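You operate a simulated robot arm through the tools that you are given. There is no shell and no other tool. Be economical: measure what you need, move in short steps, check, and stop when the job is done.

You run a simulated two-armed robot. Do the job below in one go: nothing can be reset, and whatever is moved stays where it is left.

Task
Switch the press on, reset it, run one auto stroke, then zero the counter.
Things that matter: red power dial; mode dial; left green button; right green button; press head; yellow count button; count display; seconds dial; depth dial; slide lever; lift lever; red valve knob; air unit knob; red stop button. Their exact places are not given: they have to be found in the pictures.

The check looks at the end state, three seconds after you hand in, the way a careful person would. Anything else that was tipped, shoved, dropped, spilled or broken makes it a failure.

Robot
Two 7-joint arms with two-finger parallel grippers on one trunk, on a base that drives. Base frame: it is fixed to the floor where the robot stands at the start and does not move with it; the origin is under the middle of the robot, x ahead of it, y to its left, z up. Units: m, rad, N and s.
The left shoulder is at the start at [0.06, 0.143, 0.926], the right one opposite. With the tool pointing down near the work surface each hand reaches from about 0.28 to 0.7 m from the robot's upright axis, wherever it stands, measured 20 degrees to its own side. Places, roughly: red power dial [0.8, 0, 0.9]; mode dial [0.4, 0, 0.9]; left green button [0.4, 0, 0.9]; right green button [0.3, -0.4, 0.9]; press head [0.7, -0.3, 1.2]; yellow count button [0.7, -0.4, 1]; count display [0.7, -0.4, 1]; seconds dial [0.7, 0.1, 0.9]; depth dial [0.7, 0.1, 0.9]; slide lever [0.5, 0.1, 1]; lift lever [0.6, 0.1, 0.9]; red valve knob [0.3, -0.5, 0.7]; air unit knob [0.3, -0.5, 0.9]; red stop button [0.3, -0.3, 0.9]; left flow dial [0.3, 0, 0.9]; right flow dial [0.2, -0.3, 0.9]. Payload 1.57 kg a hand.
The TCP of each hand is the grasp point between the finger pads, 0.03 m short of the fingertips. In the tool frame z runs along the fingers and y along their closing line. Largest opening 0.11 m; finger width 0.024, thickness 0.012; the body of the gripper, 0.048 by 0.112 m, starts 0.078 m behind the TCP.
Orientation is that of the tool frame in the base frame, as a unit quaternion [x, y, z, w]. With the fingers straight down and closing along the base's y, the tool's x points along the base's -x, its y along +y and its z along -z.

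Tools
- The arms move only by the tool move_arm. It takes "left_deltas", "right_deltas" or both (then of equal length, played together; a hand with none holds still); each is a list of rows, each a list of 7 numbers: the opening, from 0 (shut) to 1 (fully open), then the shift along the tool's x, y, z in units of 50 mm (1.0 is 50 mm), then the turn, a rotation vector about the tool's x, y, z in units of 5 degrees (1.0 is 5 degrees). In form: [[claw, tx, ty, tz, wx, wy, wz], ...]. A call has 1 to 20 rows; each row shifts and turns the commanded pose from where the row before left it, along the tool's axes as they then stand. A call with a number of a shift or a turn outside -1 to 1 is refused whole. Each row takes 0.2 s and may step no farther than 0.05 m and 0.15 rad from the row before; otherwise, or with a gripper value out of range, the whole call is refused. A pose out of reach is approached as far as the arm can. The call stops where the force on the tool passes 60 N (or 10 N more than at its start, if that is more) or the arm is blocked; 0.2 s more then pass. The fingers move at their own pace (about 0.045 m/s each) and stop on an object; they squeeze with about 38 N. The grip force told is the motor's: it shows also when the fingers shut on nothing. Time passes only in rows, and 0.2 s behind the last, so rows that do not move let the fingers close. It gives the time, the measured TCP pose, the force on the tool (base axes), the opening and the grip force at its end, in the units of the frame above (readings bear some noise), and new pictures: "show" is both (left out), scene, wrist or none (wrist: the cameras of the hands that moved).
- Cameras (640 x 400 px; columns grow to the right, rows downward): "scene" is now at [0.053, -0.0122, 1.5387]; the picture's right is [-0.13, -0.99, 0.00], its down [-0.70, 0.09, -0.71] and it looks along [0.70, -0.09, -0.71] (base axes); focal length 262 px, centre (320, 200). "left" rides on the left gripper at [0.07, -0.016, -0.141] in its tool frame; the picture's right is [0.23, 0.97, 0.00], its down [-0.86, 0.20, -0.48] and it looks along [-0.47, 0.11, 0.88] (tool axes); focal length 222 px, centre (320, 200). "right" rides on the right gripper at [0.07, 0.016, -0.141] in its tool frame; the picture's right is [-0.23, 0.97, 0.00], its down [-0.86, -0.20, -0.48] and it looks along [-0.47, -0.11, 0.88] (tool axes); focal length 222 px, centre (320, 200).
- move_column(by): slides the trunk up (or, below 0, down) by that many m; the arms and the scene camera ride with it, the base frame stays. It gives what a move gives, with no picture.
- base_move(legs): drives the robot by 1 to 6 legs, each [ahead, left, turn to the left] in m, m and rad, along the robot's own axes; the way and the turn of a leg run together, so that a leg with both is an arc; at most 1.5 m and 3.142 rad a leg. The arms and the cameras ride along, it lands a little off, and it stops where it bumps. It gives what a move gives, and a new picture of the scene camera.
- pan_tilt(pan, tilt): turns the head with the scene camera to pan (to the left, within 1.501 rad either way) and tilt (down, from -0.506 to 1.204), counted from straight ahead of the robot. It gives what a move gives, and a new picture of the scene camera.
- point_at(camera, pixels): there is no depth. For up to 12 entries [column, row, z] of the newest picture of that camera ("zoom" is the newest enlarged one), the place [x, y] in the base frame at which the ray of that pixel passes the height z, good to about 0.002 m. It takes no simulated time.
- inspect(camera, box): a new picture of the part [left, top, right, bottom] of that camera's present view, enlarged. It takes no simulated time.
- hand_in(): hands the job in; it is judged then, once.

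Work in short steps. Measure before you move; look again where a grasp or a placing could have gone wrong, and mend it. You have 80 turns and 170 pictures in all, those below and enlarged ones among them. Open the grippers and draw the arms clear of the work before you hand the job in, unless the task says otherwise; then end with one line.

The tools are called by a JSON object that holds its "api" and its "payload". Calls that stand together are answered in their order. move_arm: Moves the arms, as the interface text tells. Its arguments: {"type":"object","properties":{"left_deltas":{"type":"array"},"right_deltas":{"type":"array"},"show":{"type":"string","enum":["both","scene","wrist","none"]}},"required":[]} The other tools are called the same way: move_column (by) slides the trunk up or down; base_move (legs) drives the base; pan_tilt (pan, tilt) turns the head that bears the scene camera; point_at (camera, pixels) gives the place at which the rays of pixels pass given heights; inspect (camera, box) takes an enlarged picture of a part of a camera's view; hand_in () hands the job in.

At the start:

```text
time: 0.0
left_tool_pos: [0.6321, 0.0669, 1.0003]
left_tool_rot: [0.0, 1.0, -0.001, 0.001]
left_wrist_force: [0.5, -0.2, 0.2]
left_width: 0.1102
left_grasp_force: 0.1
right_tool_pos: [0.3875, -0.3667, 1.0001]
right_tool_rot: [-0.001, 1.0, 0.0, 0.0]
right_wrist_force: [0.5, -0.3, -0.6]
right_width: 0.1098
right_grasp_force: 0.1
trunk travel left (down, up): [-0.525, 0.065]
robot x, y, heading: [-0.0012, -0.0028, 0.006]
head pan, tilt: [-0.134, 0.787]
```

scene: 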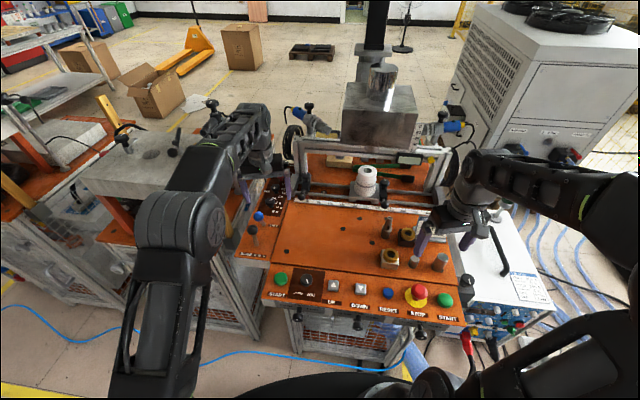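
right: 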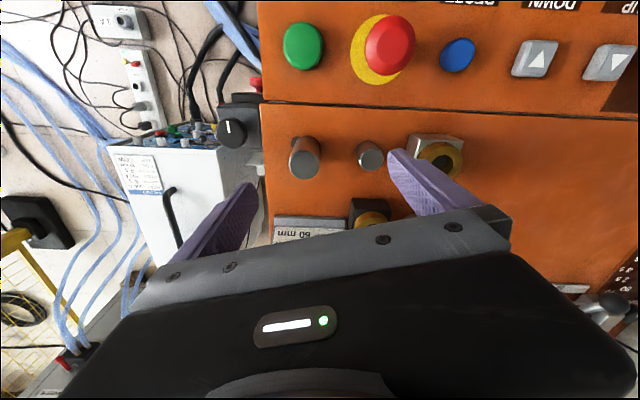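
left: 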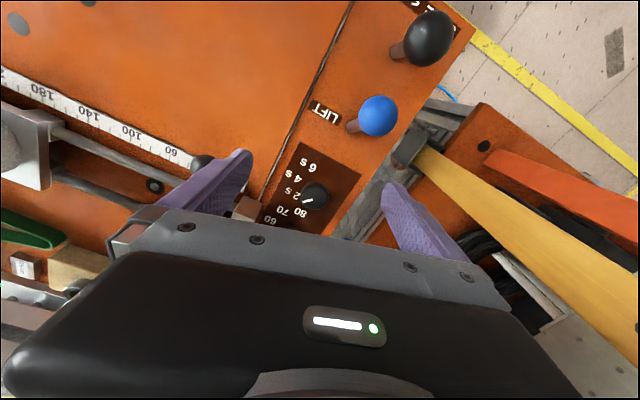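

I'll look closer at the front panel and at the rear side panel before touching anything.

{"api": "inspect", "payload": {"camera": "scene", "box": [230, 250, 480, 350]}}

{"api": "inspect", "payload": {"camera": "scene", "box": [230, 130, 390, 270]}}

{"api": "inspect", "payload": {"camera": "scene", "box": [340, 80, 500, 220]}}

{"api": "inspect", "payload": {"camera": "left", "box": [220, 100, 420, 240]}}

```text
2.56 times, centred on (355, 300) of scene
```

zoom: 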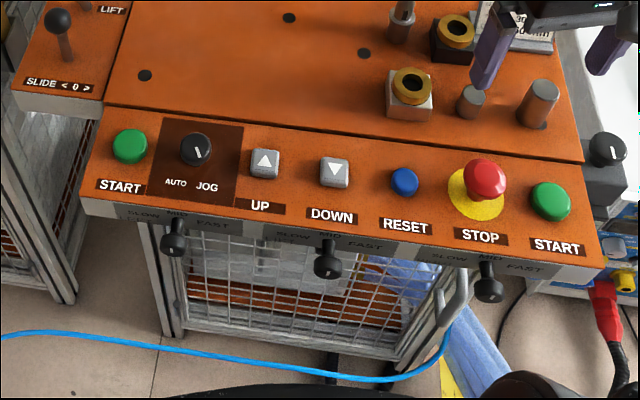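

```text
2.86 times, centred on (310, 200) of scene
```

zoom: 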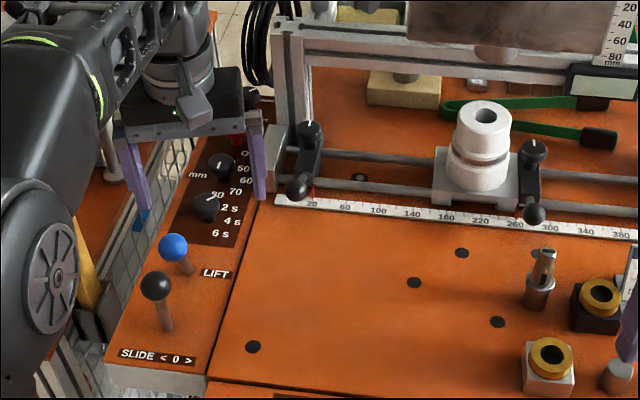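

```text
2.86 times, centred on (420, 150) of scene
```

zoom: 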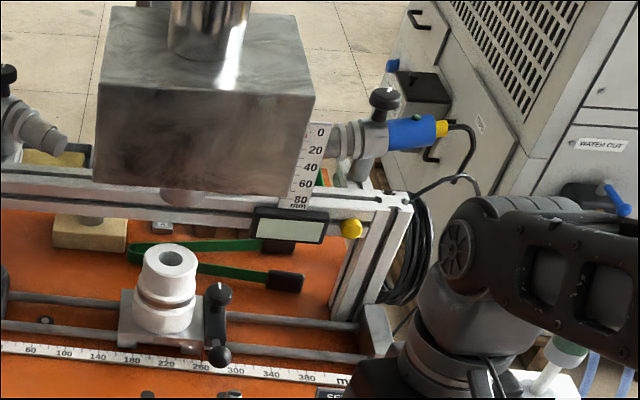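

```text
2.86 times, centred on (320, 170) of left
```

zoom: 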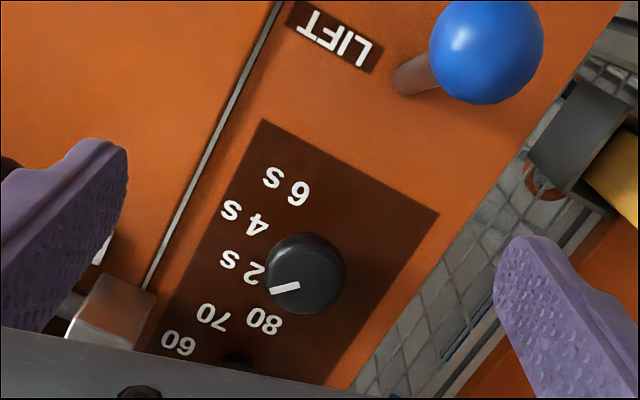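

The mode dial points to JOG, and the left hand hides the power dial. I raise the left hand and draw it back, to see the left rear panel.

{"api": "move_arm", "payload": {"left_deltas": [[1, 0, 0, -1, 0, 0, 0], [1, 0, 0, -1, 0, 0, 0], [1, 0, 0, -1, 0, 0, 0], [1, 0.9, 0, 0, 0, 0, 0], [1, 0.9, 0, 0, 0, 0, 0], [1, 0.9, 0, 0, 0, 0, 0]], "right_deltas": [[1, 0, 0, -1, 0, 0, 0], [1, 0, 0, -1, 0, 0, 0], [1, 0, 0, -1, 0, 0, 0], [1, 0, 0, 0, 0, 0, 0], [1, 0, 0, 0, 0, 0, 0], [1, 0, 0, 0, 0, 0, 0]]}}

```text
time: 1.4
left_tool_pos: [0.4951, 0.0673, 0.9994]
left_tool_rot: [0.001, 1.0, -0.001, 0.002]
left_wrist_force: [0.4, 0.4, -0.1]
left_width: 0.1102
left_grasp_force: 0.1
left hand out of reach, approached as far as the arm can: row 1, 2, 3
right_tool_pos: [0.3853, -0.3697, 1.1218]
right_tool_rot: [0.005, 1.0, 0.002, 0.011]
right_wrist_force: [-0.9, 0.3, -0.1]
right_width: 0.1098
right_grasp_force: 0.0
right hand out of reach, approached as far as the arm can: row 3
trunk travel left (down, up): [-0.525, 0.065]
robot x, y, heading: [-0.0013, -0.0024, -0.001]
head pan, tilt: [-0.134, 0.787]
```

scene: 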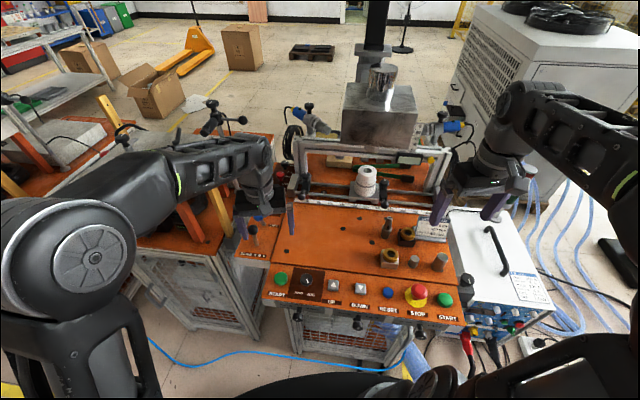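
right: 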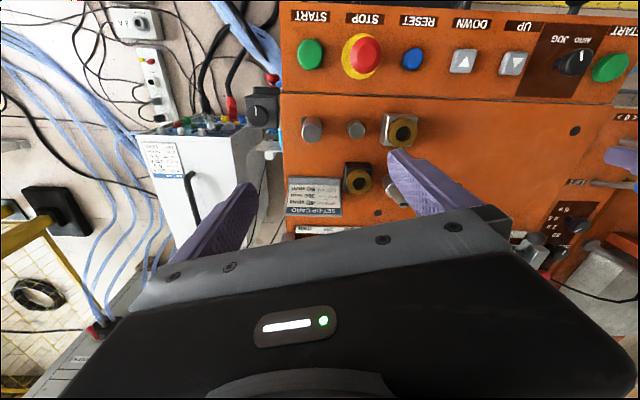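
left: 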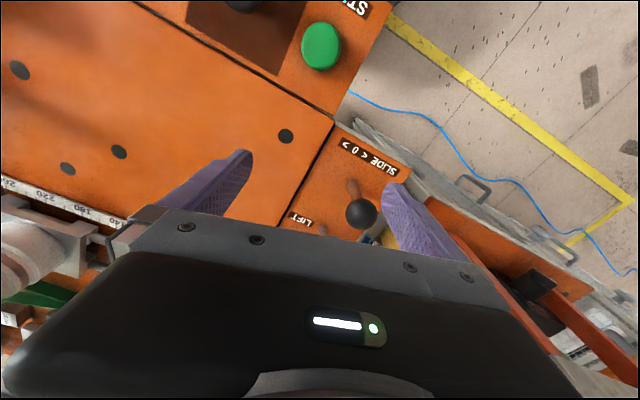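

The left hand kept its height (the rise was out of reach) and the slide lever is now between its fingers. I raise it straight up, now that it is nearer.

{"api": "move_arm", "payload": {"left_deltas": [[1, 0, 0, -1, 0, 0, 0], [1, 0, 0, -1, 0, 0, 0], [1, 0, 0, -0.5, 0, 0, 0], [1, 0.8, -0.5, 0, 0, 0, 0], [1, 0.8, -0.5, 0, 0, 0, 0]], "show": "scene"}}

{"api": "inspect", "payload": {"camera": "scene", "box": [220, 140, 340, 270]}}

```text
time: 2.6
left_tool_pos: [0.4173, 0.0182, 1.099]
left_tool_rot: [0.0, 1.0, -0.001, 0.001]
left_wrist_force: [-0.1, -0.1, -1.0]
left_width: 0.11
left_grasp_force: 0.1
left hand out of reach, approached as far as the arm can: row 3
right_tool_pos: [0.3852, -0.3702, 1.1202]
right_tool_rot: [0.005, 1.0, 0.002, 0.01]
right_wrist_force: [-0.7, -0.3, -0.1]
right_width: 0.1102
right_grasp_force: 0.0
trunk travel left (down, up): [-0.525, 0.065]
robot x, y, heading: [0.0008, 0.0004, -0.002]
head pan, tilt: [-0.134, 0.787]
```

scene: 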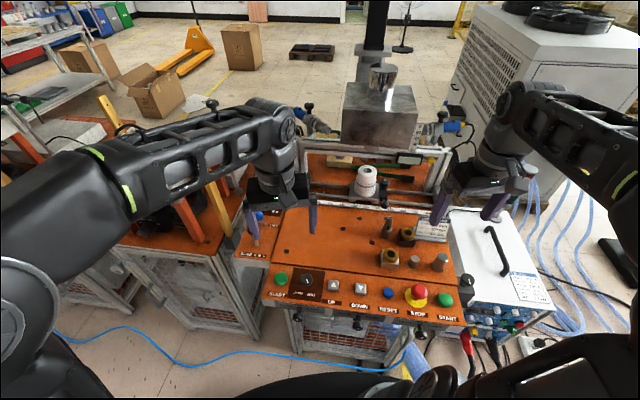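

```text
3.08 times, centred on (280, 205) of scene
```

zoom: 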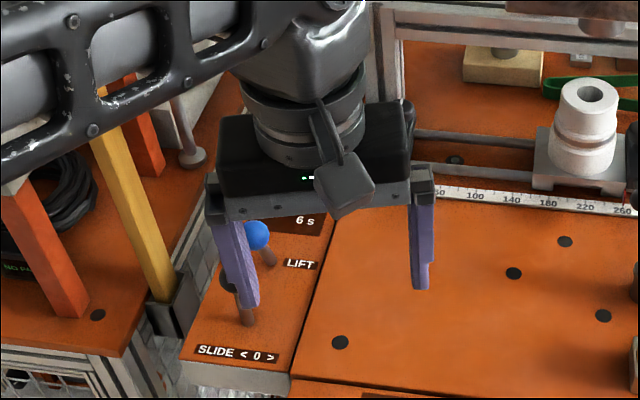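

The left hand still hides the rear panel, so I move it aside to the left.

{"api": "move_arm", "payload": {"left_deltas": [[1, 0.5, 0.8, 0, 0, 0, 0], [1, 0.5, 0.8, 0, 0, 0, 0], [1, 0, 0.95, 0, 0, 0, 0], [1, 0, 0.95, 0, 0, 0, 0], [1, 0, 0.95, 0, 0, 0, 0], [1, 0, 0.95, 0, 0, 0, 0], [1, 0, 0.95, 0, 0, 0, 0], [1, 0, 0.95, 0, 0, 0, 0]], "show": "scene"}}

{"api": "inspect", "payload": {"camera": "scene", "box": [220, 140, 340, 270]}}

```text
time: 4.4
left_tool_pos: [0.3673, 0.3863, 1.0992]
left_tool_rot: [0.0, 1.0, -0.001, 0.001]
left_wrist_force: [0.4, 0.2, -0.3]
left_width: 0.1102
left_grasp_force: 0.0
right_tool_pos: [0.3866, -0.3691, 1.1195]
right_tool_rot: [0.005, 1.0, 0.002, 0.01]
right_wrist_force: [-0.7, 1.2, 0.1]
right_width: 0.1099
right_grasp_force: 0.0
trunk travel left (down, up): [-0.525, 0.065]
robot x, y, heading: [-0.0008, 0.0, -0.002]
head pan, tilt: [-0.134, 0.787]
```

scene: 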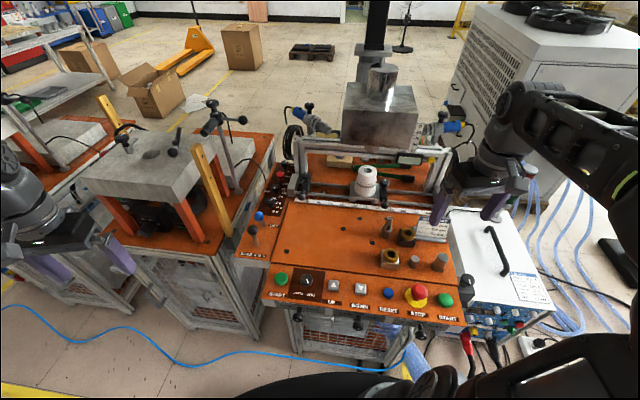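

```text
3.08 times, centred on (280, 205) of scene
```

zoom: 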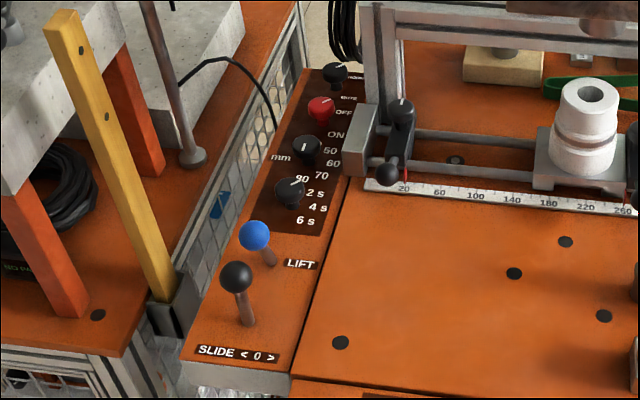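

{"api": "inspect", "payload": {"camera": "scene", "box": [256, 156, 306, 206]}}

{"api": "inspect", "payload": {"camera": "scene", "box": [440, 260, 540, 330]}}

{"api": "inspect", "payload": {"camera": "scene", "box": [260, 260, 360, 320]}}

{"api": "inspect", "payload": {"camera": "scene", "box": [370, 210, 470, 280]}}

```text
8.00 times, centred on (281, 181) of scene
```

zoom: 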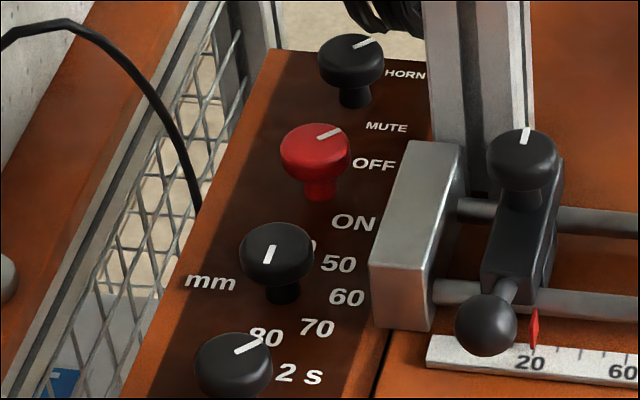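

```text
5.71 times, centred on (490, 295) of scene
```

zoom: 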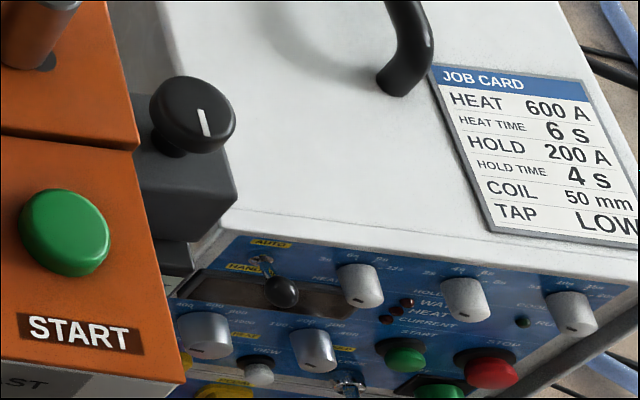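

```text
6.40 times, centred on (310, 290) of scene
```

zoom: 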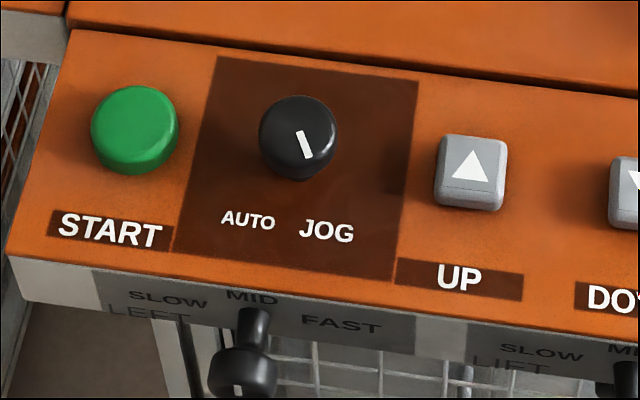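

```text
5.71 times, centred on (420, 245) of scene
```

zoom: 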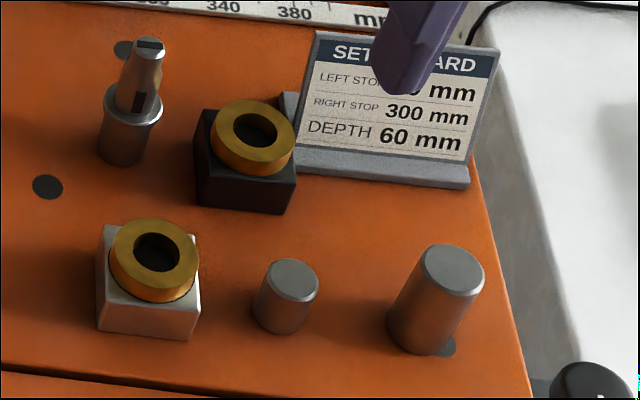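

The power dial is on OFF and the mode dial on JOG. Now I measure the controls: left green (281,279), mode dial (307,280), reset (388,293), stop (420,291), right green (445,300), power dial (280,175), yellow button (430,160), and the table's front edge.

{"api": "point_at", "payload": {"camera": "scene", "pixels": [[281, 279, 0.92], [307, 280, 0.93], [388, 293, 0.92], [420, 291, 0.94], [445, 300, 0.92], [280, 174.5, 0.94], [430.5, 160, 1.0], [360, 318, 0.9], [280, 174.5, 0.92], [254, 230, 0.98], [259, 216, 0.95], [410, 159, 1.0]]}}

{"api": "pan_tilt", "payload": {"pan": -0.134, "tilt": 1.2}}

```text
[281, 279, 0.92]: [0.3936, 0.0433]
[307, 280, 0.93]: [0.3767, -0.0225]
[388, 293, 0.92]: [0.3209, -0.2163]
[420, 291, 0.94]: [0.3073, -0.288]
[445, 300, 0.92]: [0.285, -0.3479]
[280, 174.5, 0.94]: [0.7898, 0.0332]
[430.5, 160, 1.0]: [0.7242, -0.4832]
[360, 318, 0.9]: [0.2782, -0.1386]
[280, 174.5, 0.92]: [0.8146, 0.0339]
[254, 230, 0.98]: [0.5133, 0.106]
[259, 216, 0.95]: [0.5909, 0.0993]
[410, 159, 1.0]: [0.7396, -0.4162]
```

```text
time: 5.3
left_tool_pos: [0.367, 0.3854, 1.0991]
left_tool_rot: [0.0, 1.0, -0.001, 0.001]
left_wrist_force: [0.0, -0.4, -0.8]
left_width: 0.1102
left_grasp_force: 0.1
right_tool_pos: [0.3865, -0.3699, 1.1195]
right_tool_rot: [0.004, 1.0, 0.002, 0.011]
right_wrist_force: [-1.0, 0.4, -0.6]
right_width: 0.11
right_grasp_force: 0.0
trunk travel left (down, up): [-0.525, 0.065]
robot x, y, heading: [0.0029, -0.0008, 0.001]
head pan, tilt: [-0.134, 1.201]
```

scene: 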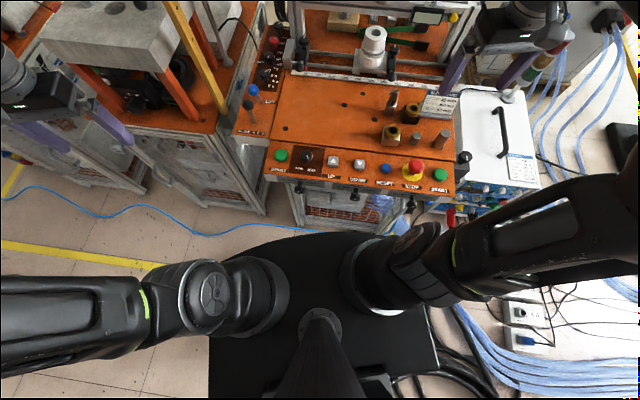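

I check how far the base's front (330,233) stands from the machine's leg (297,225), to know if I can drive closer.

{"api": "point_at", "payload": {"camera": "scene", "pixels": [[330, 234, 0.3], [330, 234, 0.8], [330, 234, 0.0], [297, 226, 0.0], [395, 240, 0.0], [345, 190, 0.9], [215, 243, 0.0], [215, 255, 0.3]]}}

{"api": "inspect", "payload": {"camera": "scene", "box": [190, 160, 460, 300]}}

```text
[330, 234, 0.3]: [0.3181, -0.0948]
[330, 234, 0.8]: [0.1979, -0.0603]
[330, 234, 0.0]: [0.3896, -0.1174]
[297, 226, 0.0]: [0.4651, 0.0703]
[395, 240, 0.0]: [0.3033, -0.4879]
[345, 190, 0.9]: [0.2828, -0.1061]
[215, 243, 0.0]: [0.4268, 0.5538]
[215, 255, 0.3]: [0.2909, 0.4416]
```

```text
2.37 times, centred on (325, 230) of scene
```

zoom: 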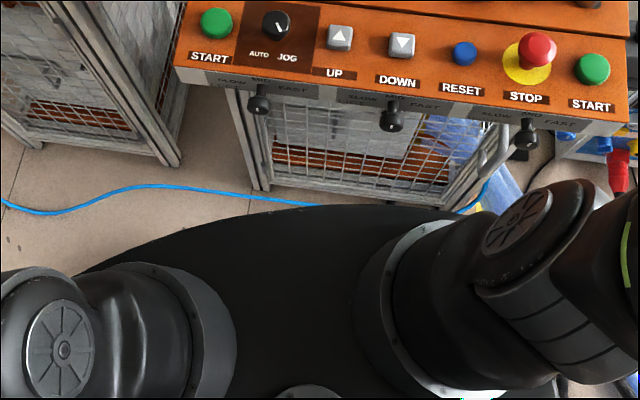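

There is only little room to drive forward, so I raise the trunk and will reach the power dial with the hand tilted about 30° forward. I retrace the left hand's path and tilt it there.

{"api": "move_column", "payload": {"by": 0.06}}

{"api": "pan_tilt", "payload": {"pan": -0.134, "tilt": 0.787}}

{"api": "move_arm", "payload": {"left_deltas": [[1, 0, -0.95, 0, 0, -1, 0], [1, 0, -0.95, 0, 0, -1, 0], [1, 0, -0.95, 0, 0, -1, 0], [1, 0, -0.95, 0, 0, -1, 0], [1, 0, -0.95, 0, 0, -1, 0], [1, 0, -0.95, 0, 0, -1, 0], [1, -0.85, -0.9, 0.45, 0, 0, 0], [1, -0.85, -0.4, 0.45, 0, 0, 0], [1, -0.85, 0, 0.45, 0, 0, 0], [1, -0.85, 0, 0.45, 0, 0, 0]]}}

```text
time: 6.3
left_tool_pos: [0.3686, 0.3843, 1.159]
left_tool_rot: [0.0, 1.0, -0.001, 0.001]
left_wrist_force: [-0.6, -0.3, 0.5]
left_width: 0.1104
left_grasp_force: 0.1
right_tool_pos: [0.3863, -0.3686, 1.18]
right_tool_rot: [0.004, 1.0, 0.002, 0.011]
right_wrist_force: [0.8, -0.9, 0.2]
right_width: 0.1098
right_grasp_force: 0.0
trunk travel left (down, up): [-0.585, 0.005]
robot x, y, heading: [-0.0001, 0.0014, 0.003]
head pan, tilt: [-0.134, 1.201]
```

```text
time: 7.2
left_tool_pos: [0.3672, 0.3847, 1.1593]
left_tool_rot: [-0.001, 1.0, -0.001, 0.001]
left_wrist_force: [0.2, 0.2, -0.8]
left_width: 0.1098
left_grasp_force: 0.1
right_tool_pos: [0.3863, -0.3693, 1.1796]
right_tool_rot: [0.005, 1.0, 0.002, 0.011]
right_wrist_force: [-0.4, 0.6, 0.5]
right_width: 0.1102
right_grasp_force: 0.0
trunk travel left (down, up): [-0.585, 0.005]
robot x, y, heading: [0.0011, -0.001, 0.002]
head pan, tilt: [-0.134, 0.787]
```

scene: 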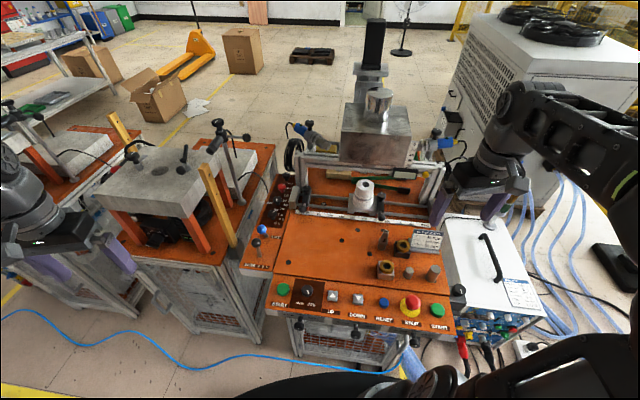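

```text
refused: row 7 steps farther than a row can; nothing moved
```

The head is now higher with an unobstructed view, so I take an enlarged look for a second ray to the power dial, and move the left hand in with smaller steps.

{"api": "inspect", "payload": {"camera": "scene", "box": [245, 165, 325, 215]}}

{"api": "inspect", "payload": {"camera": "scene", "box": [380, 145, 460, 195]}}

{"api": "move_arm", "payload": {"left_deltas": [[1, 0, -0.95, 0, 0, -1, 0], [1, 0, -0.95, 0, 0, -1, 0], [1, 0, -0.95, 0, 0, -1, 0], [1, 0, -0.95, 0, 0, -1, 0], [1, 0, -0.95, 0, 0, -1, 0], [1, 0, -0.95, 0, 0, -1, 0], [1, -0.5, -0.7, 0.3, 0, 0, 0], [1, -0.6, -0.5, 0.35, 0, 0, 0], [1, -0.8, 0, 0.45, 0, 0, 0], [1, -0.8, 0, 0.45, 0, 0, 0]]}}

```text
8.00 times, centred on (285, 190) of scene
```

zoom: 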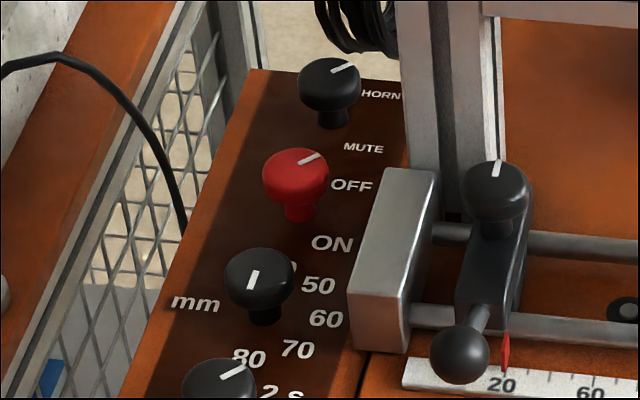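

```text
8.00 times, centred on (420, 170) of scene
```

zoom: 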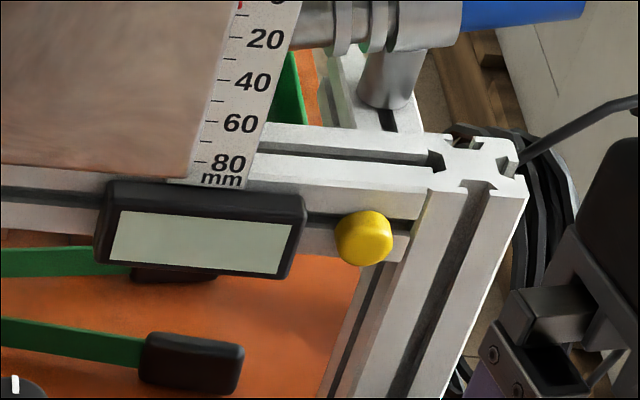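

```text
time: 9.3
left_tool_pos: [0.524, 0.039, 1.1591]
left_tool_rot: [-0.001, 0.966, -0.001, 0.259]
left_wrist_force: [-1.0, 0.0, 0.5]
left_width: 0.1101
left_grasp_force: 0.0
right_tool_pos: [0.3874, -0.3692, 1.1787]
right_tool_rot: [0.004, 1.0, 0.002, 0.011]
right_wrist_force: [-0.4, 0.2, -0.6]
right_width: 0.11
right_grasp_force: 0.1
trunk travel left (down, up): [-0.585, 0.005]
robot x, y, heading: [-0.0015, -0.0033, -0.004]
head pan, tilt: [-0.134, 0.787]
```

scene: 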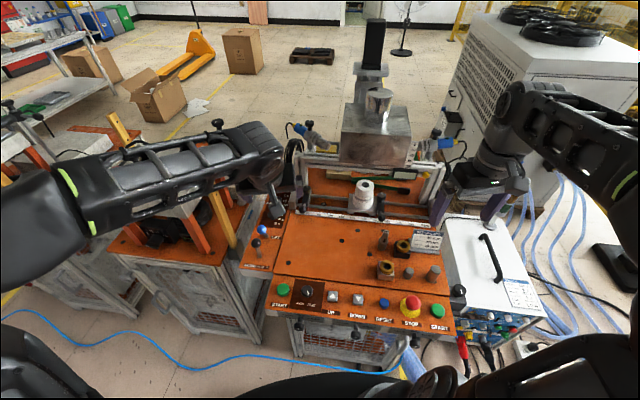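
left: 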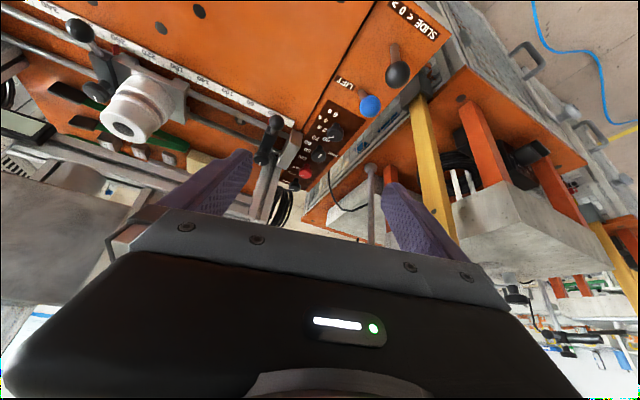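

The left wrist camera sees the power dial near (305,173). I enlarge it and cross-check both cameras' rays.

{"api": "inspect", "payload": {"camera": "left", "box": [250, 90, 370, 210]}}

{"api": "point_at", "payload": {"camera": "scene", "pixels": [[282, 185, 0.92], [282, 185, 0.94], [282, 185, 0.96], [307, 188, 0.96], [307, 188, 1.0], [294, 191, 0.94]]}}

{"api": "point_at", "payload": {"camera": "left", "pixels": [[305, 173, 0.92], [305, 173, 0.94], [305, 173, 0.96], [274, 122, 0.96], [274, 122, 1.0], [319, 155, 0.94]]}}

```text
3.33 times, centred on (310, 150) of left
```

zoom: 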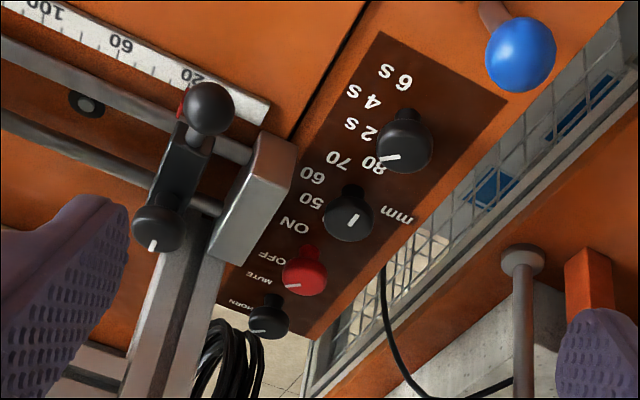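

```text
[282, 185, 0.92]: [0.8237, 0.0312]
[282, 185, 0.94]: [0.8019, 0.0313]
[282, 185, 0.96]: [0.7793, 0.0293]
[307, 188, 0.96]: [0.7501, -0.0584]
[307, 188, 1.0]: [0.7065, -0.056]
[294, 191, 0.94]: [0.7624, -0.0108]
```

```text
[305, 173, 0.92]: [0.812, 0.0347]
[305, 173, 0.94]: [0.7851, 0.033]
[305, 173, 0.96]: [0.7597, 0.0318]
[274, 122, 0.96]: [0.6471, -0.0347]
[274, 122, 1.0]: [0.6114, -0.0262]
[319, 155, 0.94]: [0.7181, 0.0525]
```

I compute where the labels lie on the panel (z≈0.903) to find the angles of OFF and ON about the dial axis.

{"api": "point_at", "payload": {"camera": "left", "pixels": [[296.5, 167.4, 0.903], [302.5, 158.1, 0.903], [291.4, 174, 0.903], [284.5, 181, 0.903], [307, 150, 0.903], [307.6, 142.5, 0.903], [316, 138, 0.903], [325, 139.5, 0.903], [322.6, 129, 0.903], [306.5, 167, 0.903], [318, 158.5, 0.903], [302, 175.2, 0.94]]}}

```text
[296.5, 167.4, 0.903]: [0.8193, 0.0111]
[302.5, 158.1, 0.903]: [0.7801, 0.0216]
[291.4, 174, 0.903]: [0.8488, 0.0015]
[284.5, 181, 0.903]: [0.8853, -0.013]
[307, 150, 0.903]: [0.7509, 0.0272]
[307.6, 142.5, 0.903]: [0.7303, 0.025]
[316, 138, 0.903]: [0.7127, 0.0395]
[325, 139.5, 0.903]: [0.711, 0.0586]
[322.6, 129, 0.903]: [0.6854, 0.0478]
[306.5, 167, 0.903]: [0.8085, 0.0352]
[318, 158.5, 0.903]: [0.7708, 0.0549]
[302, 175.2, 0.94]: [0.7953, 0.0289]
```

The dial axis is near (0.80, 0.033) with its top at about 0.935; I need a closer look at the OFF/ON angles. I half shut the left hand and bring it to a hover near (0.72, 0.035, 1.06).

{"api": "move_arm", "payload": {"left_deltas": [[0.55, -0.5, -0.02, 0.75, 0, 0, 0], [0.55, -0.5, -0.02, 0.75, 0, 0, 0], [0.55, -0.5, -0.02, 0.75, 0, 0, 0], [0.55, -0.5, -0.02, 0.75, 0, 0, 0], [0.55, -0.5, -0.02, 0.75, 0, 0, 0]]}}

{"api": "inspect", "payload": {"camera": "left", "box": [240, 90, 400, 190]}}

```text
time: 10.6
left_tool_pos: [0.7256, 0.0355, 1.0608]
left_tool_rot: [0.0, 0.966, -0.001, 0.26]
left_wrist_force: [0.6, -0.9, 0.5]
left_width: 0.0605
left_grasp_force: 0.1
right_tool_pos: [0.3883, -0.3698, 1.1791]
right_tool_rot: [0.004, 1.0, 0.002, 0.01]
right_wrist_force: [0.3, -0.6, 0.3]
right_width: 0.11
right_grasp_force: 0.1
trunk travel left (down, up): [-0.585, 0.005]
robot x, y, heading: [0.0041, 0.0011, -0.0]
head pan, tilt: [-0.134, 0.787]
```

scene: 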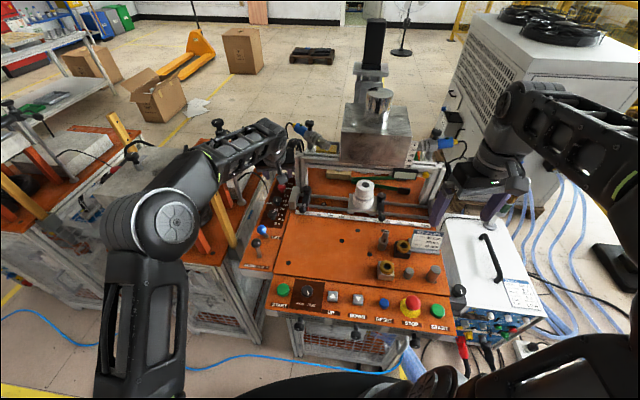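
left: 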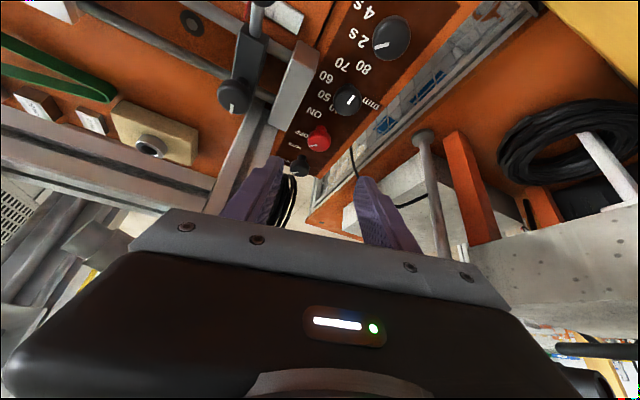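

```text
4.00 times, centred on (320, 140) of left
```

zoom: 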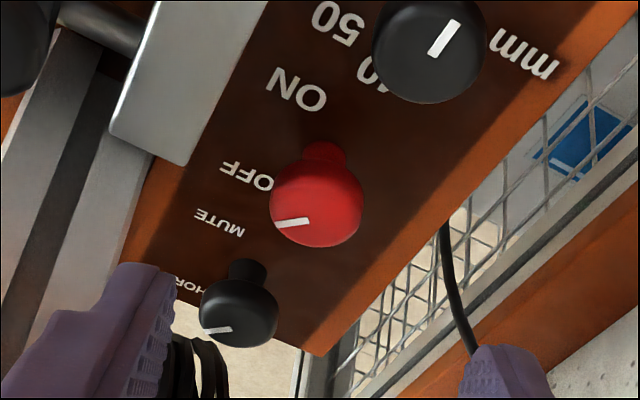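

Now the dial is clearer; I project the zoom pixels: stem foot (325,145), top centre (318,212), pointer end (277,223), OFF (247,176), ON (297,90), and the block's corner.

{"api": "point_at", "payload": {"camera": "zoom", "pixels": [[325, 145, 0.903], [318, 212, 0.93], [318, 212, 0.94], [277, 223, 0.94], [308, 219, 0.94], [247, 176, 0.903], [297, 90, 0.903], [185, 160, 0.95], [185, 160, 0.93], [428, 50, 0.94], [458, 22, 0.94], [218, 235, 0.903]]}}

```text
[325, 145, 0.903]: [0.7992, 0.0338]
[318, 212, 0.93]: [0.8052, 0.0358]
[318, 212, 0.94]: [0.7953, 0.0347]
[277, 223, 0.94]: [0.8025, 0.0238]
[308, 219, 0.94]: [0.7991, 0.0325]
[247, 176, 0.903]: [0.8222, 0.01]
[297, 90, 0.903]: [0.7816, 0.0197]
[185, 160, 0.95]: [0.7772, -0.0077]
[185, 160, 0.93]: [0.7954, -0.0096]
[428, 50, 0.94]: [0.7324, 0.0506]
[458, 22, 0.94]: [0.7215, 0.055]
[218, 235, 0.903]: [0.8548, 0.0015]
```

Pointer lies at about -69° and ON is some 90° clockwise from OFF. I check what stands near: rod foot on the left machine (425,135), stop handle (233,95), and the block.

{"api": "point_at", "payload": {"camera": "left", "pixels": [[425, 135, 0.9], [233, 95, 0.98], [233, 95, 1.02], [270, 40, 0.98], [285, 125, 0.95], [315, 45, 0.95], [475, 240, 1.05], [455, 140, 0.9]]}}

{"api": "inspect", "payload": {"camera": "left", "box": [180, 0, 500, 200]}}

```text
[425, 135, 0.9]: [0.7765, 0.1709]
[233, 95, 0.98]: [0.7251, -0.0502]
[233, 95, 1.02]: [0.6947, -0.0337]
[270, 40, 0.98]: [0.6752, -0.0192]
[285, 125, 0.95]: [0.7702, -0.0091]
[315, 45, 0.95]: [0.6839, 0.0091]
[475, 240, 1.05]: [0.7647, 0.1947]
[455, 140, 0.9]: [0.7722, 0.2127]
```

```text
2.00 times, centred on (340, 100) of left
```

zoom: 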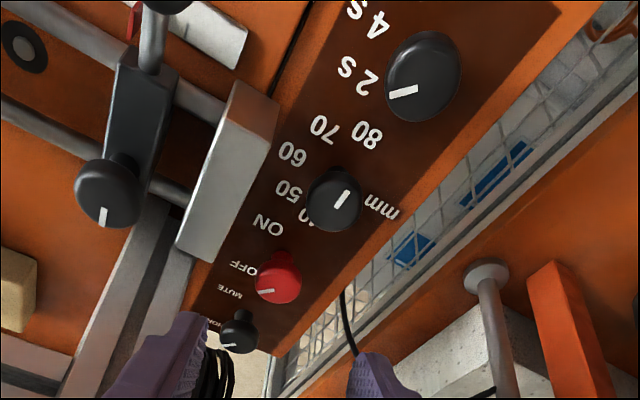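

Clearance is fine for turning from yaw 0 clockwise to about -45° (the rod stands at (0.777, 0.171)). I move above the dial and down to z≈0.985 first.

{"api": "move_arm", "payload": {"left_deltas": [[0.55, -0.55, -0.03, 0.32, 0, 0, 0], [0.55, -0.55, 0, 0.32, 0, 0, 0], [0.55, 0.38, 0, 0.65, 0, 0, 0], [0.55, 0.38, 0, 0.65, 0, 0, 0]]}}

{"api": "inspect", "payload": {"camera": "left", "box": [220, 80, 420, 205]}}

```text
time: 11.6
left_tool_pos: [0.7885, 0.0328, 0.9851]
left_tool_rot: [0.0, 0.966, -0.001, 0.259]
left_wrist_force: [0.0, 0.0, 1.2]
left_width: 0.0605
left_grasp_force: 0.1
right_tool_pos: [0.3859, -0.3707, 1.1794]
right_tool_rot: [0.004, 1.0, 0.002, 0.01]
right_wrist_force: [0.2, 0.2, -0.8]
right_width: 0.1099
right_grasp_force: 0.0
trunk travel left (down, up): [-0.585, 0.005]
robot x, y, heading: [-0.0003, -0.0005, -0.0]
head pan, tilt: [-0.134, 0.787]
```

scene: 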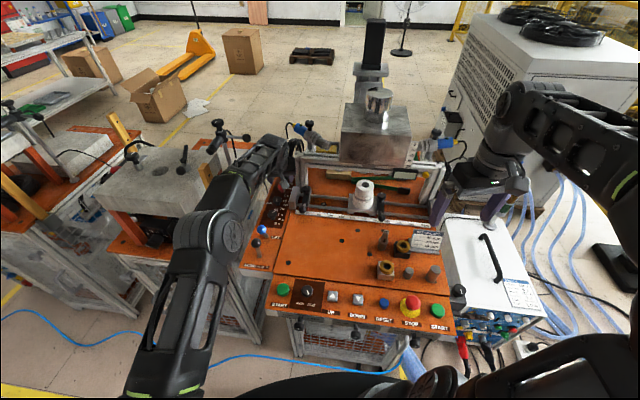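
left: 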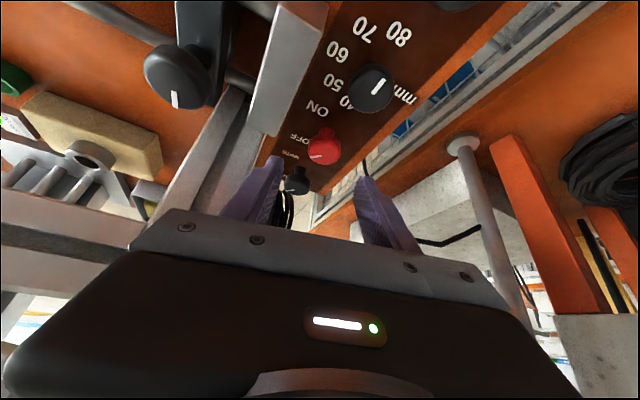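

```text
3.20 times, centred on (320, 142) of left
```

zoom: 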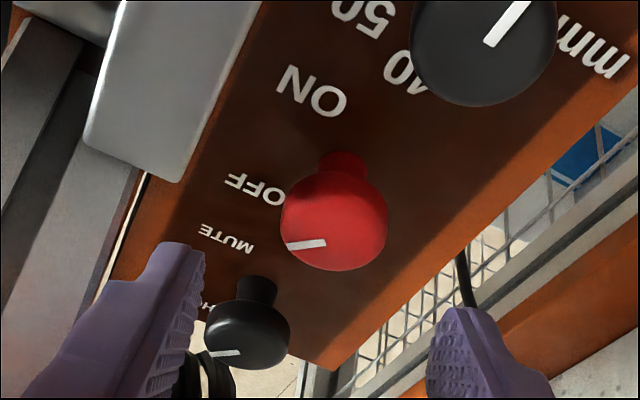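

I recheck the dial's axis from this closer view (top centre (335,230), stem foot (345,160)).

{"api": "point_at", "payload": {"camera": "zoom", "pixels": [[335, 232, 0.937], [335, 232, 0.945], [345, 158, 0.903], [310, 98, 0.903], [255, 190, 0.903], [327, 242, 0.937], [288, 246, 0.937], [130, 170, 0.95], [256, 285, 0.903]]}}

```text
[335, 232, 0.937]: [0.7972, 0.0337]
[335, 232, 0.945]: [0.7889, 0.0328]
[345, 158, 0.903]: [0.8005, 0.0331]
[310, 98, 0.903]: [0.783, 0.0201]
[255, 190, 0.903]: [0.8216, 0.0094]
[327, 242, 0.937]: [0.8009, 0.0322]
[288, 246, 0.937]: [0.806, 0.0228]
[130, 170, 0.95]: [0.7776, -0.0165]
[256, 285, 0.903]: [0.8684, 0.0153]
```

Axis confirmed at (0.799, 0.0335). I go down to z≈0.943 and shut the fingers on the dial.

{"api": "move_arm", "payload": {"left_deltas": [[0.55, 0.2, 0.01, 0.37, 0, 0, 0], [0.55, 0.2, 0.01, 0.37, 0, 0, 0], [0, 0, 0, 0, 0, 0, 0], [0, 0, 0, 0, 0, 0, 0], [0, 0, 0, 0, 0, 0, 0], [0, 0, 0, 0, 0, 0, 0]], "show": "wrist"}}

{"api": "inspect", "payload": {"camera": "left", "box": [240, 60, 420, 172]}}

```text
time: 12.9
left_tool_pos: [0.7897, 0.0335, 0.9418]
left_tool_rot: [0.0, 0.966, -0.001, 0.26]
left_wrist_force: [-0.9, 0.0, -1.1]
left_width: 0.0301
left_grasp_force: 33.9
right_tool_pos: [0.3862, -0.3693, 1.1801]
right_tool_rot: [0.005, 1.0, 0.003, 0.01]
right_wrist_force: [1.2, 0.4, 0.2]
right_width: 0.1099
right_grasp_force: 0.1
trunk travel left (down, up): [-0.585, 0.005]
robot x, y, heading: [-0.0025, 0.0033, -0.001]
head pan, tilt: [-0.134, 0.787]
```

left: 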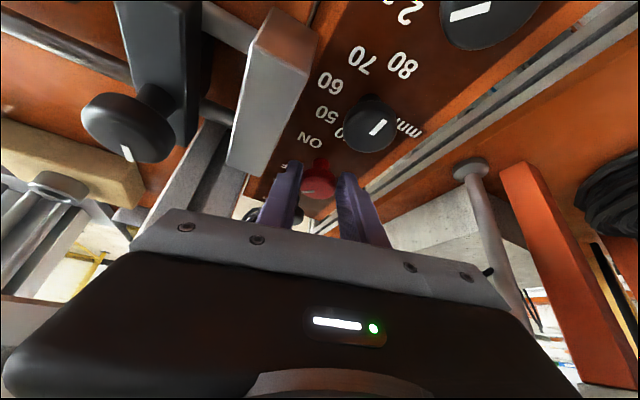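

```text
3.56 times, centred on (330, 116) of left
```

zoom: 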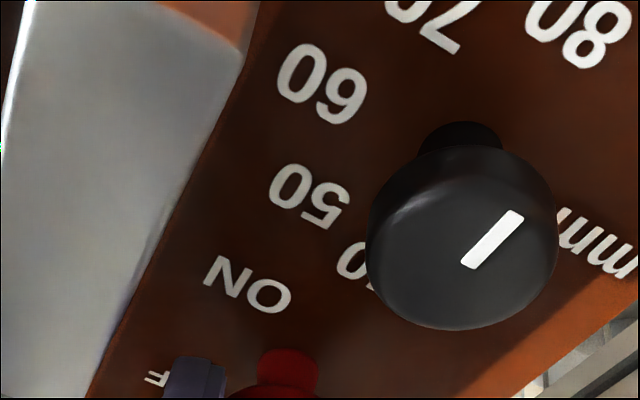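

The dial is gripped at 30 mm width. I turn it clockwise about the vertical by 30° while the hand circles the dial's axis.

{"api": "move_arm", "payload": {"left_deltas": [[0, 0, 0.017, 0, 0.5, 0, 0.866], [0, 0, 0.017, 0, 0.5, 0, 0.866], [0, 0, 0.017, 0, 0.5, 0, 0.866], [0, 0, 0.017, 0, 0.5, 0, 0.866], [0, 0, 0.017, 0, 0.5, 0, 0.866], [0, 0, 0.017, 0, 0.5, 0, 0.866]]}}

{"api": "inspect", "payload": {"camera": "left", "box": [240, 100, 400, 200]}}

```text
time: 14.3
left_tool_pos: [0.793, 0.0459, 0.9437]
left_tool_rot: [0.249, 0.933, -0.067, 0.252]
left_wrist_force: [1.9, 23.7, 1.0]
left_width: 0.0297
left_grasp_force: 39.2
right_tool_pos: [0.3871, -0.3677, 1.1812]
right_tool_rot: [0.004, 1.0, 0.001, 0.01]
right_wrist_force: [0.0, -0.3, 0.9]
right_width: 0.11
right_grasp_force: 0.0
trunk travel left (down, up): [-0.585, 0.005]
robot x, y, heading: [-0.0038, 0.004, 0.002]
head pan, tilt: [-0.134, 0.787]
```

scene: 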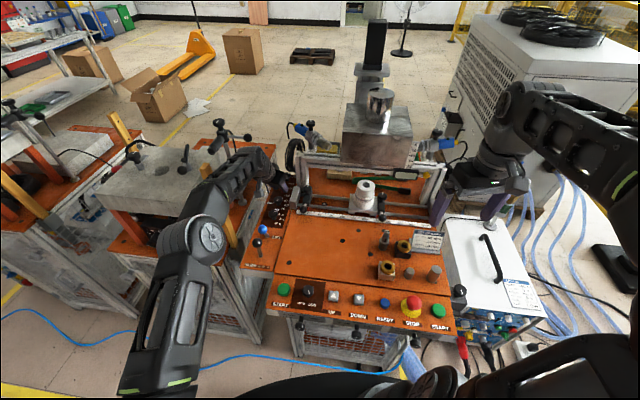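
left: 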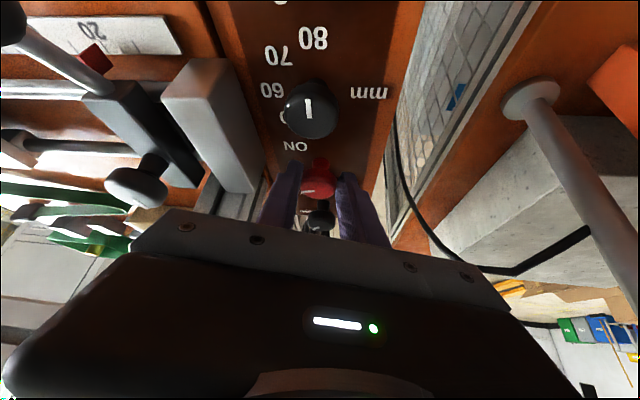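

```text
4.00 times, centred on (320, 150) of left
```

zoom: 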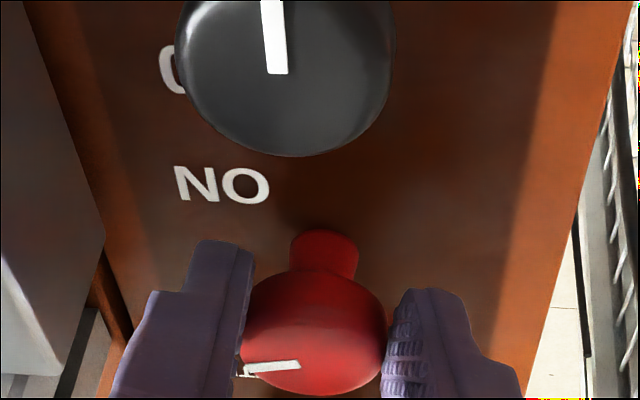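

The dial turned along with the hand (pointer now at about -92°). A side load of 24 N shows, so I ease the hand slightly along its closing line and turn another 15°.

{"api": "move_arm", "payload": {"left_deltas": [[0, 0, 0.07, 0, 0, 0, 0], [0, 0, 0.03, 0, 0.5, 0, 0.866], [0, 0, 0.03, 0, 0.5, 0, 0.866], [0, 0, 0.03, 0, 0.5, 0, 0.866]]}}

{"api": "inspect", "payload": {"camera": "left", "box": [240, 100, 400, 200]}}

```text
time: 15.3
left_tool_pos: [0.7947, 0.0513, 0.9426]
left_tool_rot: [0.368, 0.892, -0.097, 0.245]
left_wrist_force: [35.8, 16.4, 1.2]
left_width: 0.0292
left_grasp_force: 38.8
left hand out of reach, approached as far as the arm can: row 4
right_tool_pos: [0.3897, -0.3686, 1.179]
right_tool_rot: [0.005, 1.0, 0.001, 0.01]
right_wrist_force: [0.2, -0.2, 0.8]
right_width: 0.1101
right_grasp_force: 0.1
trunk travel left (down, up): [-0.585, 0.005]
robot x, y, heading: [-0.0002, 0.0014, 0.001]
head pan, tilt: [-0.134, 0.787]
```

scene: 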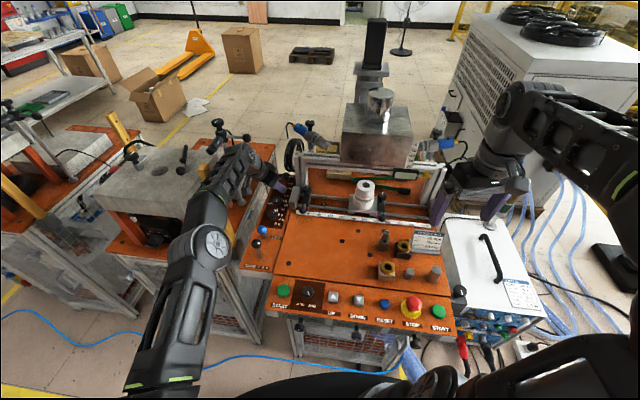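
left: 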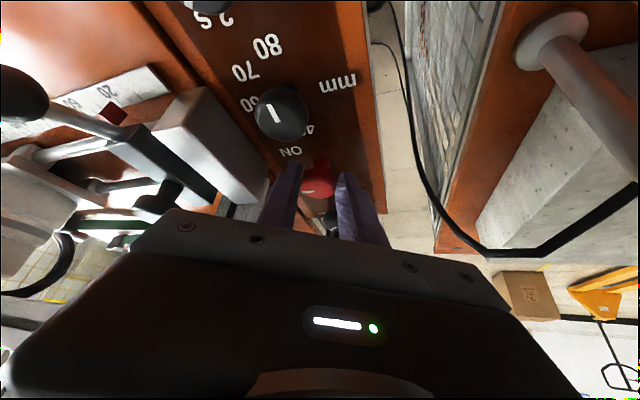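

```text
4.00 times, centred on (320, 150) of left
```

zoom: 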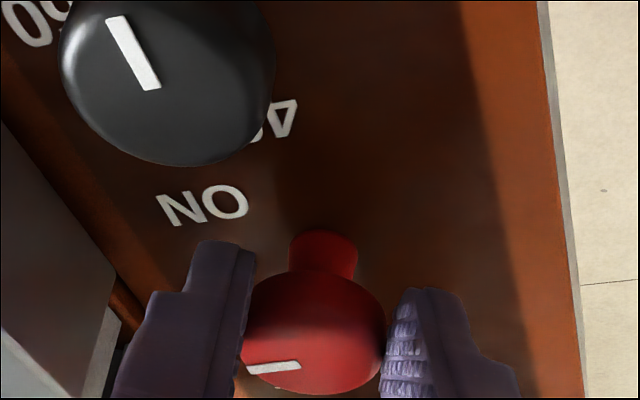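

The pointer is at about -107°, and the reach ends here. I let go, lift 5 cm, and turn back to yaw 0 for a second bite.

{"api": "move_arm", "payload": {"left_deltas": [[0.55, 0, 0, 0, 0, 0, 0], [0.55, 0, 0, 0, 0, 0, 0], [0.55, -0.5, 0, -0.866, 0, 0, 0], [0.55, 0, 0, 0, -0.5, 0, -0.866], [0.55, 0, 0, 0, -0.5, 0, -0.866], [0.55, 0, 0, 0, -0.5, 0, -0.866], [0.55, 0, 0, 0, -0.5, 0, -0.866], [0.55, 0, 0, 0, -0.5, 0, -0.866], [0.55, 0, 0, 0, -0.5, 0, -0.866], [0.55, 0, 0, 0, -0.5, 0, -0.866], [0.55, 0, 0, 0, -0.5, 0, -0.866], [0.55, 0, 0, 0, -0.5, 0, -0.866]], "show": "wrist"}}

{"api": "inspect", "payload": {"camera": "left", "box": [220, 80, 420, 205]}}

```text
time: 17.9
left_tool_pos: [0.8061, 0.0456, 0.9938]
left_tool_rot: [-0.002, 0.966, 0.0, 0.26]
left_wrist_force: [-0.4, -0.1, -1.0]
left_width: 0.0607
left_grasp_force: 0.1
left hand out of reach, approached as far as the arm can: row 5, 6, 7, 9
right_tool_pos: [0.3863, -0.3695, 1.1783]
right_tool_rot: [0.004, 1.0, 0.002, 0.011]
right_wrist_force: [0.5, 0.1, -1.4]
right_width: 0.11
right_grasp_force: 0.1
trunk travel left (down, up): [-0.585, 0.005]
robot x, y, heading: [-0.0001, 0.0015, -0.002]
head pan, tilt: [-0.134, 0.787]
```

left: 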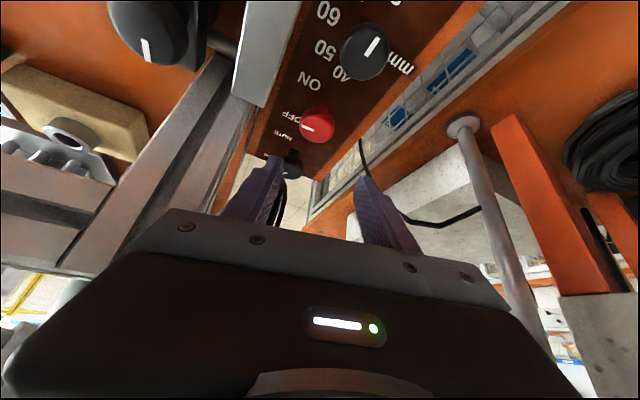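

```text
3.20 times, centred on (320, 142) of left
```

zoom: 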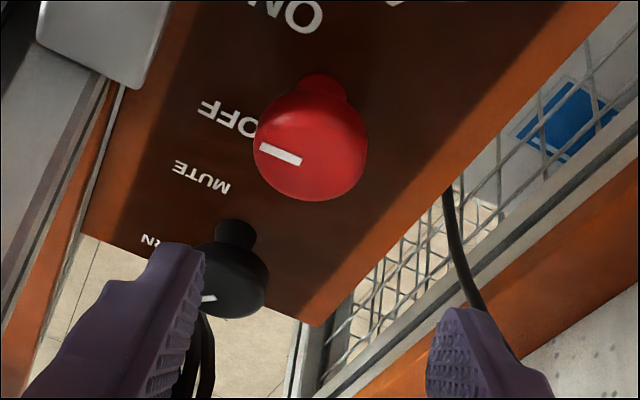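

The pointer turned less than the hand did. I measure its angle now.

{"api": "point_at", "payload": {"camera": "zoom", "pixels": [[302, 160, 0.937], [262, 147, 0.937], [308, 150, 0.937], [322, 82, 0.903], [298, 15, 0.903], [232, 118, 0.903]]}}

```text
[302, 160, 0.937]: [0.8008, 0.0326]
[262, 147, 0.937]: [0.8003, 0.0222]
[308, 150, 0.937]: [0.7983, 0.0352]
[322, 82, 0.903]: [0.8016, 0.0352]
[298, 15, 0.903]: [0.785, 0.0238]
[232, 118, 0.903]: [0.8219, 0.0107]
```

Net turn so far is about 30° (now -93°); the last part slipped as the arm neared its reach limit. I tilt the hand to 40° (shorter reach needed), re-centre it and look before going down.

{"api": "move_arm", "payload": {"left_deltas": [[0.55, 0.3, -0.23, -0.25, 0, 0, 0], [0.55, 0, 0, 0, 0, -1, 0], [0.55, 0, 0, 0, 0, -1, 0], [0.55, 0, 0, 0, 0, 0, 0]], "show": "none"}}

```text
time: 18.9
left_tool_pos: [0.8309, 0.0234, 1.0037]
left_tool_rot: [-0.002, 0.939, 0.0, 0.344]
left_wrist_force: [-15.0, 15.4, 2.9]
left_width: 0.0539
left_grasp_force: 0.1
left hand out of reach, approached as far as the arm can: row 1, 2, 3
right_tool_pos: [0.3846, -0.3678, 1.182]
right_tool_rot: [0.004, 1.0, 0.0, 0.012]
right_wrist_force: [0.1, -0.2, -0.4]
right_width: 0.1098
right_grasp_force: 0.1
trunk travel left (down, up): [-0.585, 0.005]
robot x, y, heading: [0.0028, 0.0006, -0.001]
head pan, tilt: [-0.134, 0.787]
```

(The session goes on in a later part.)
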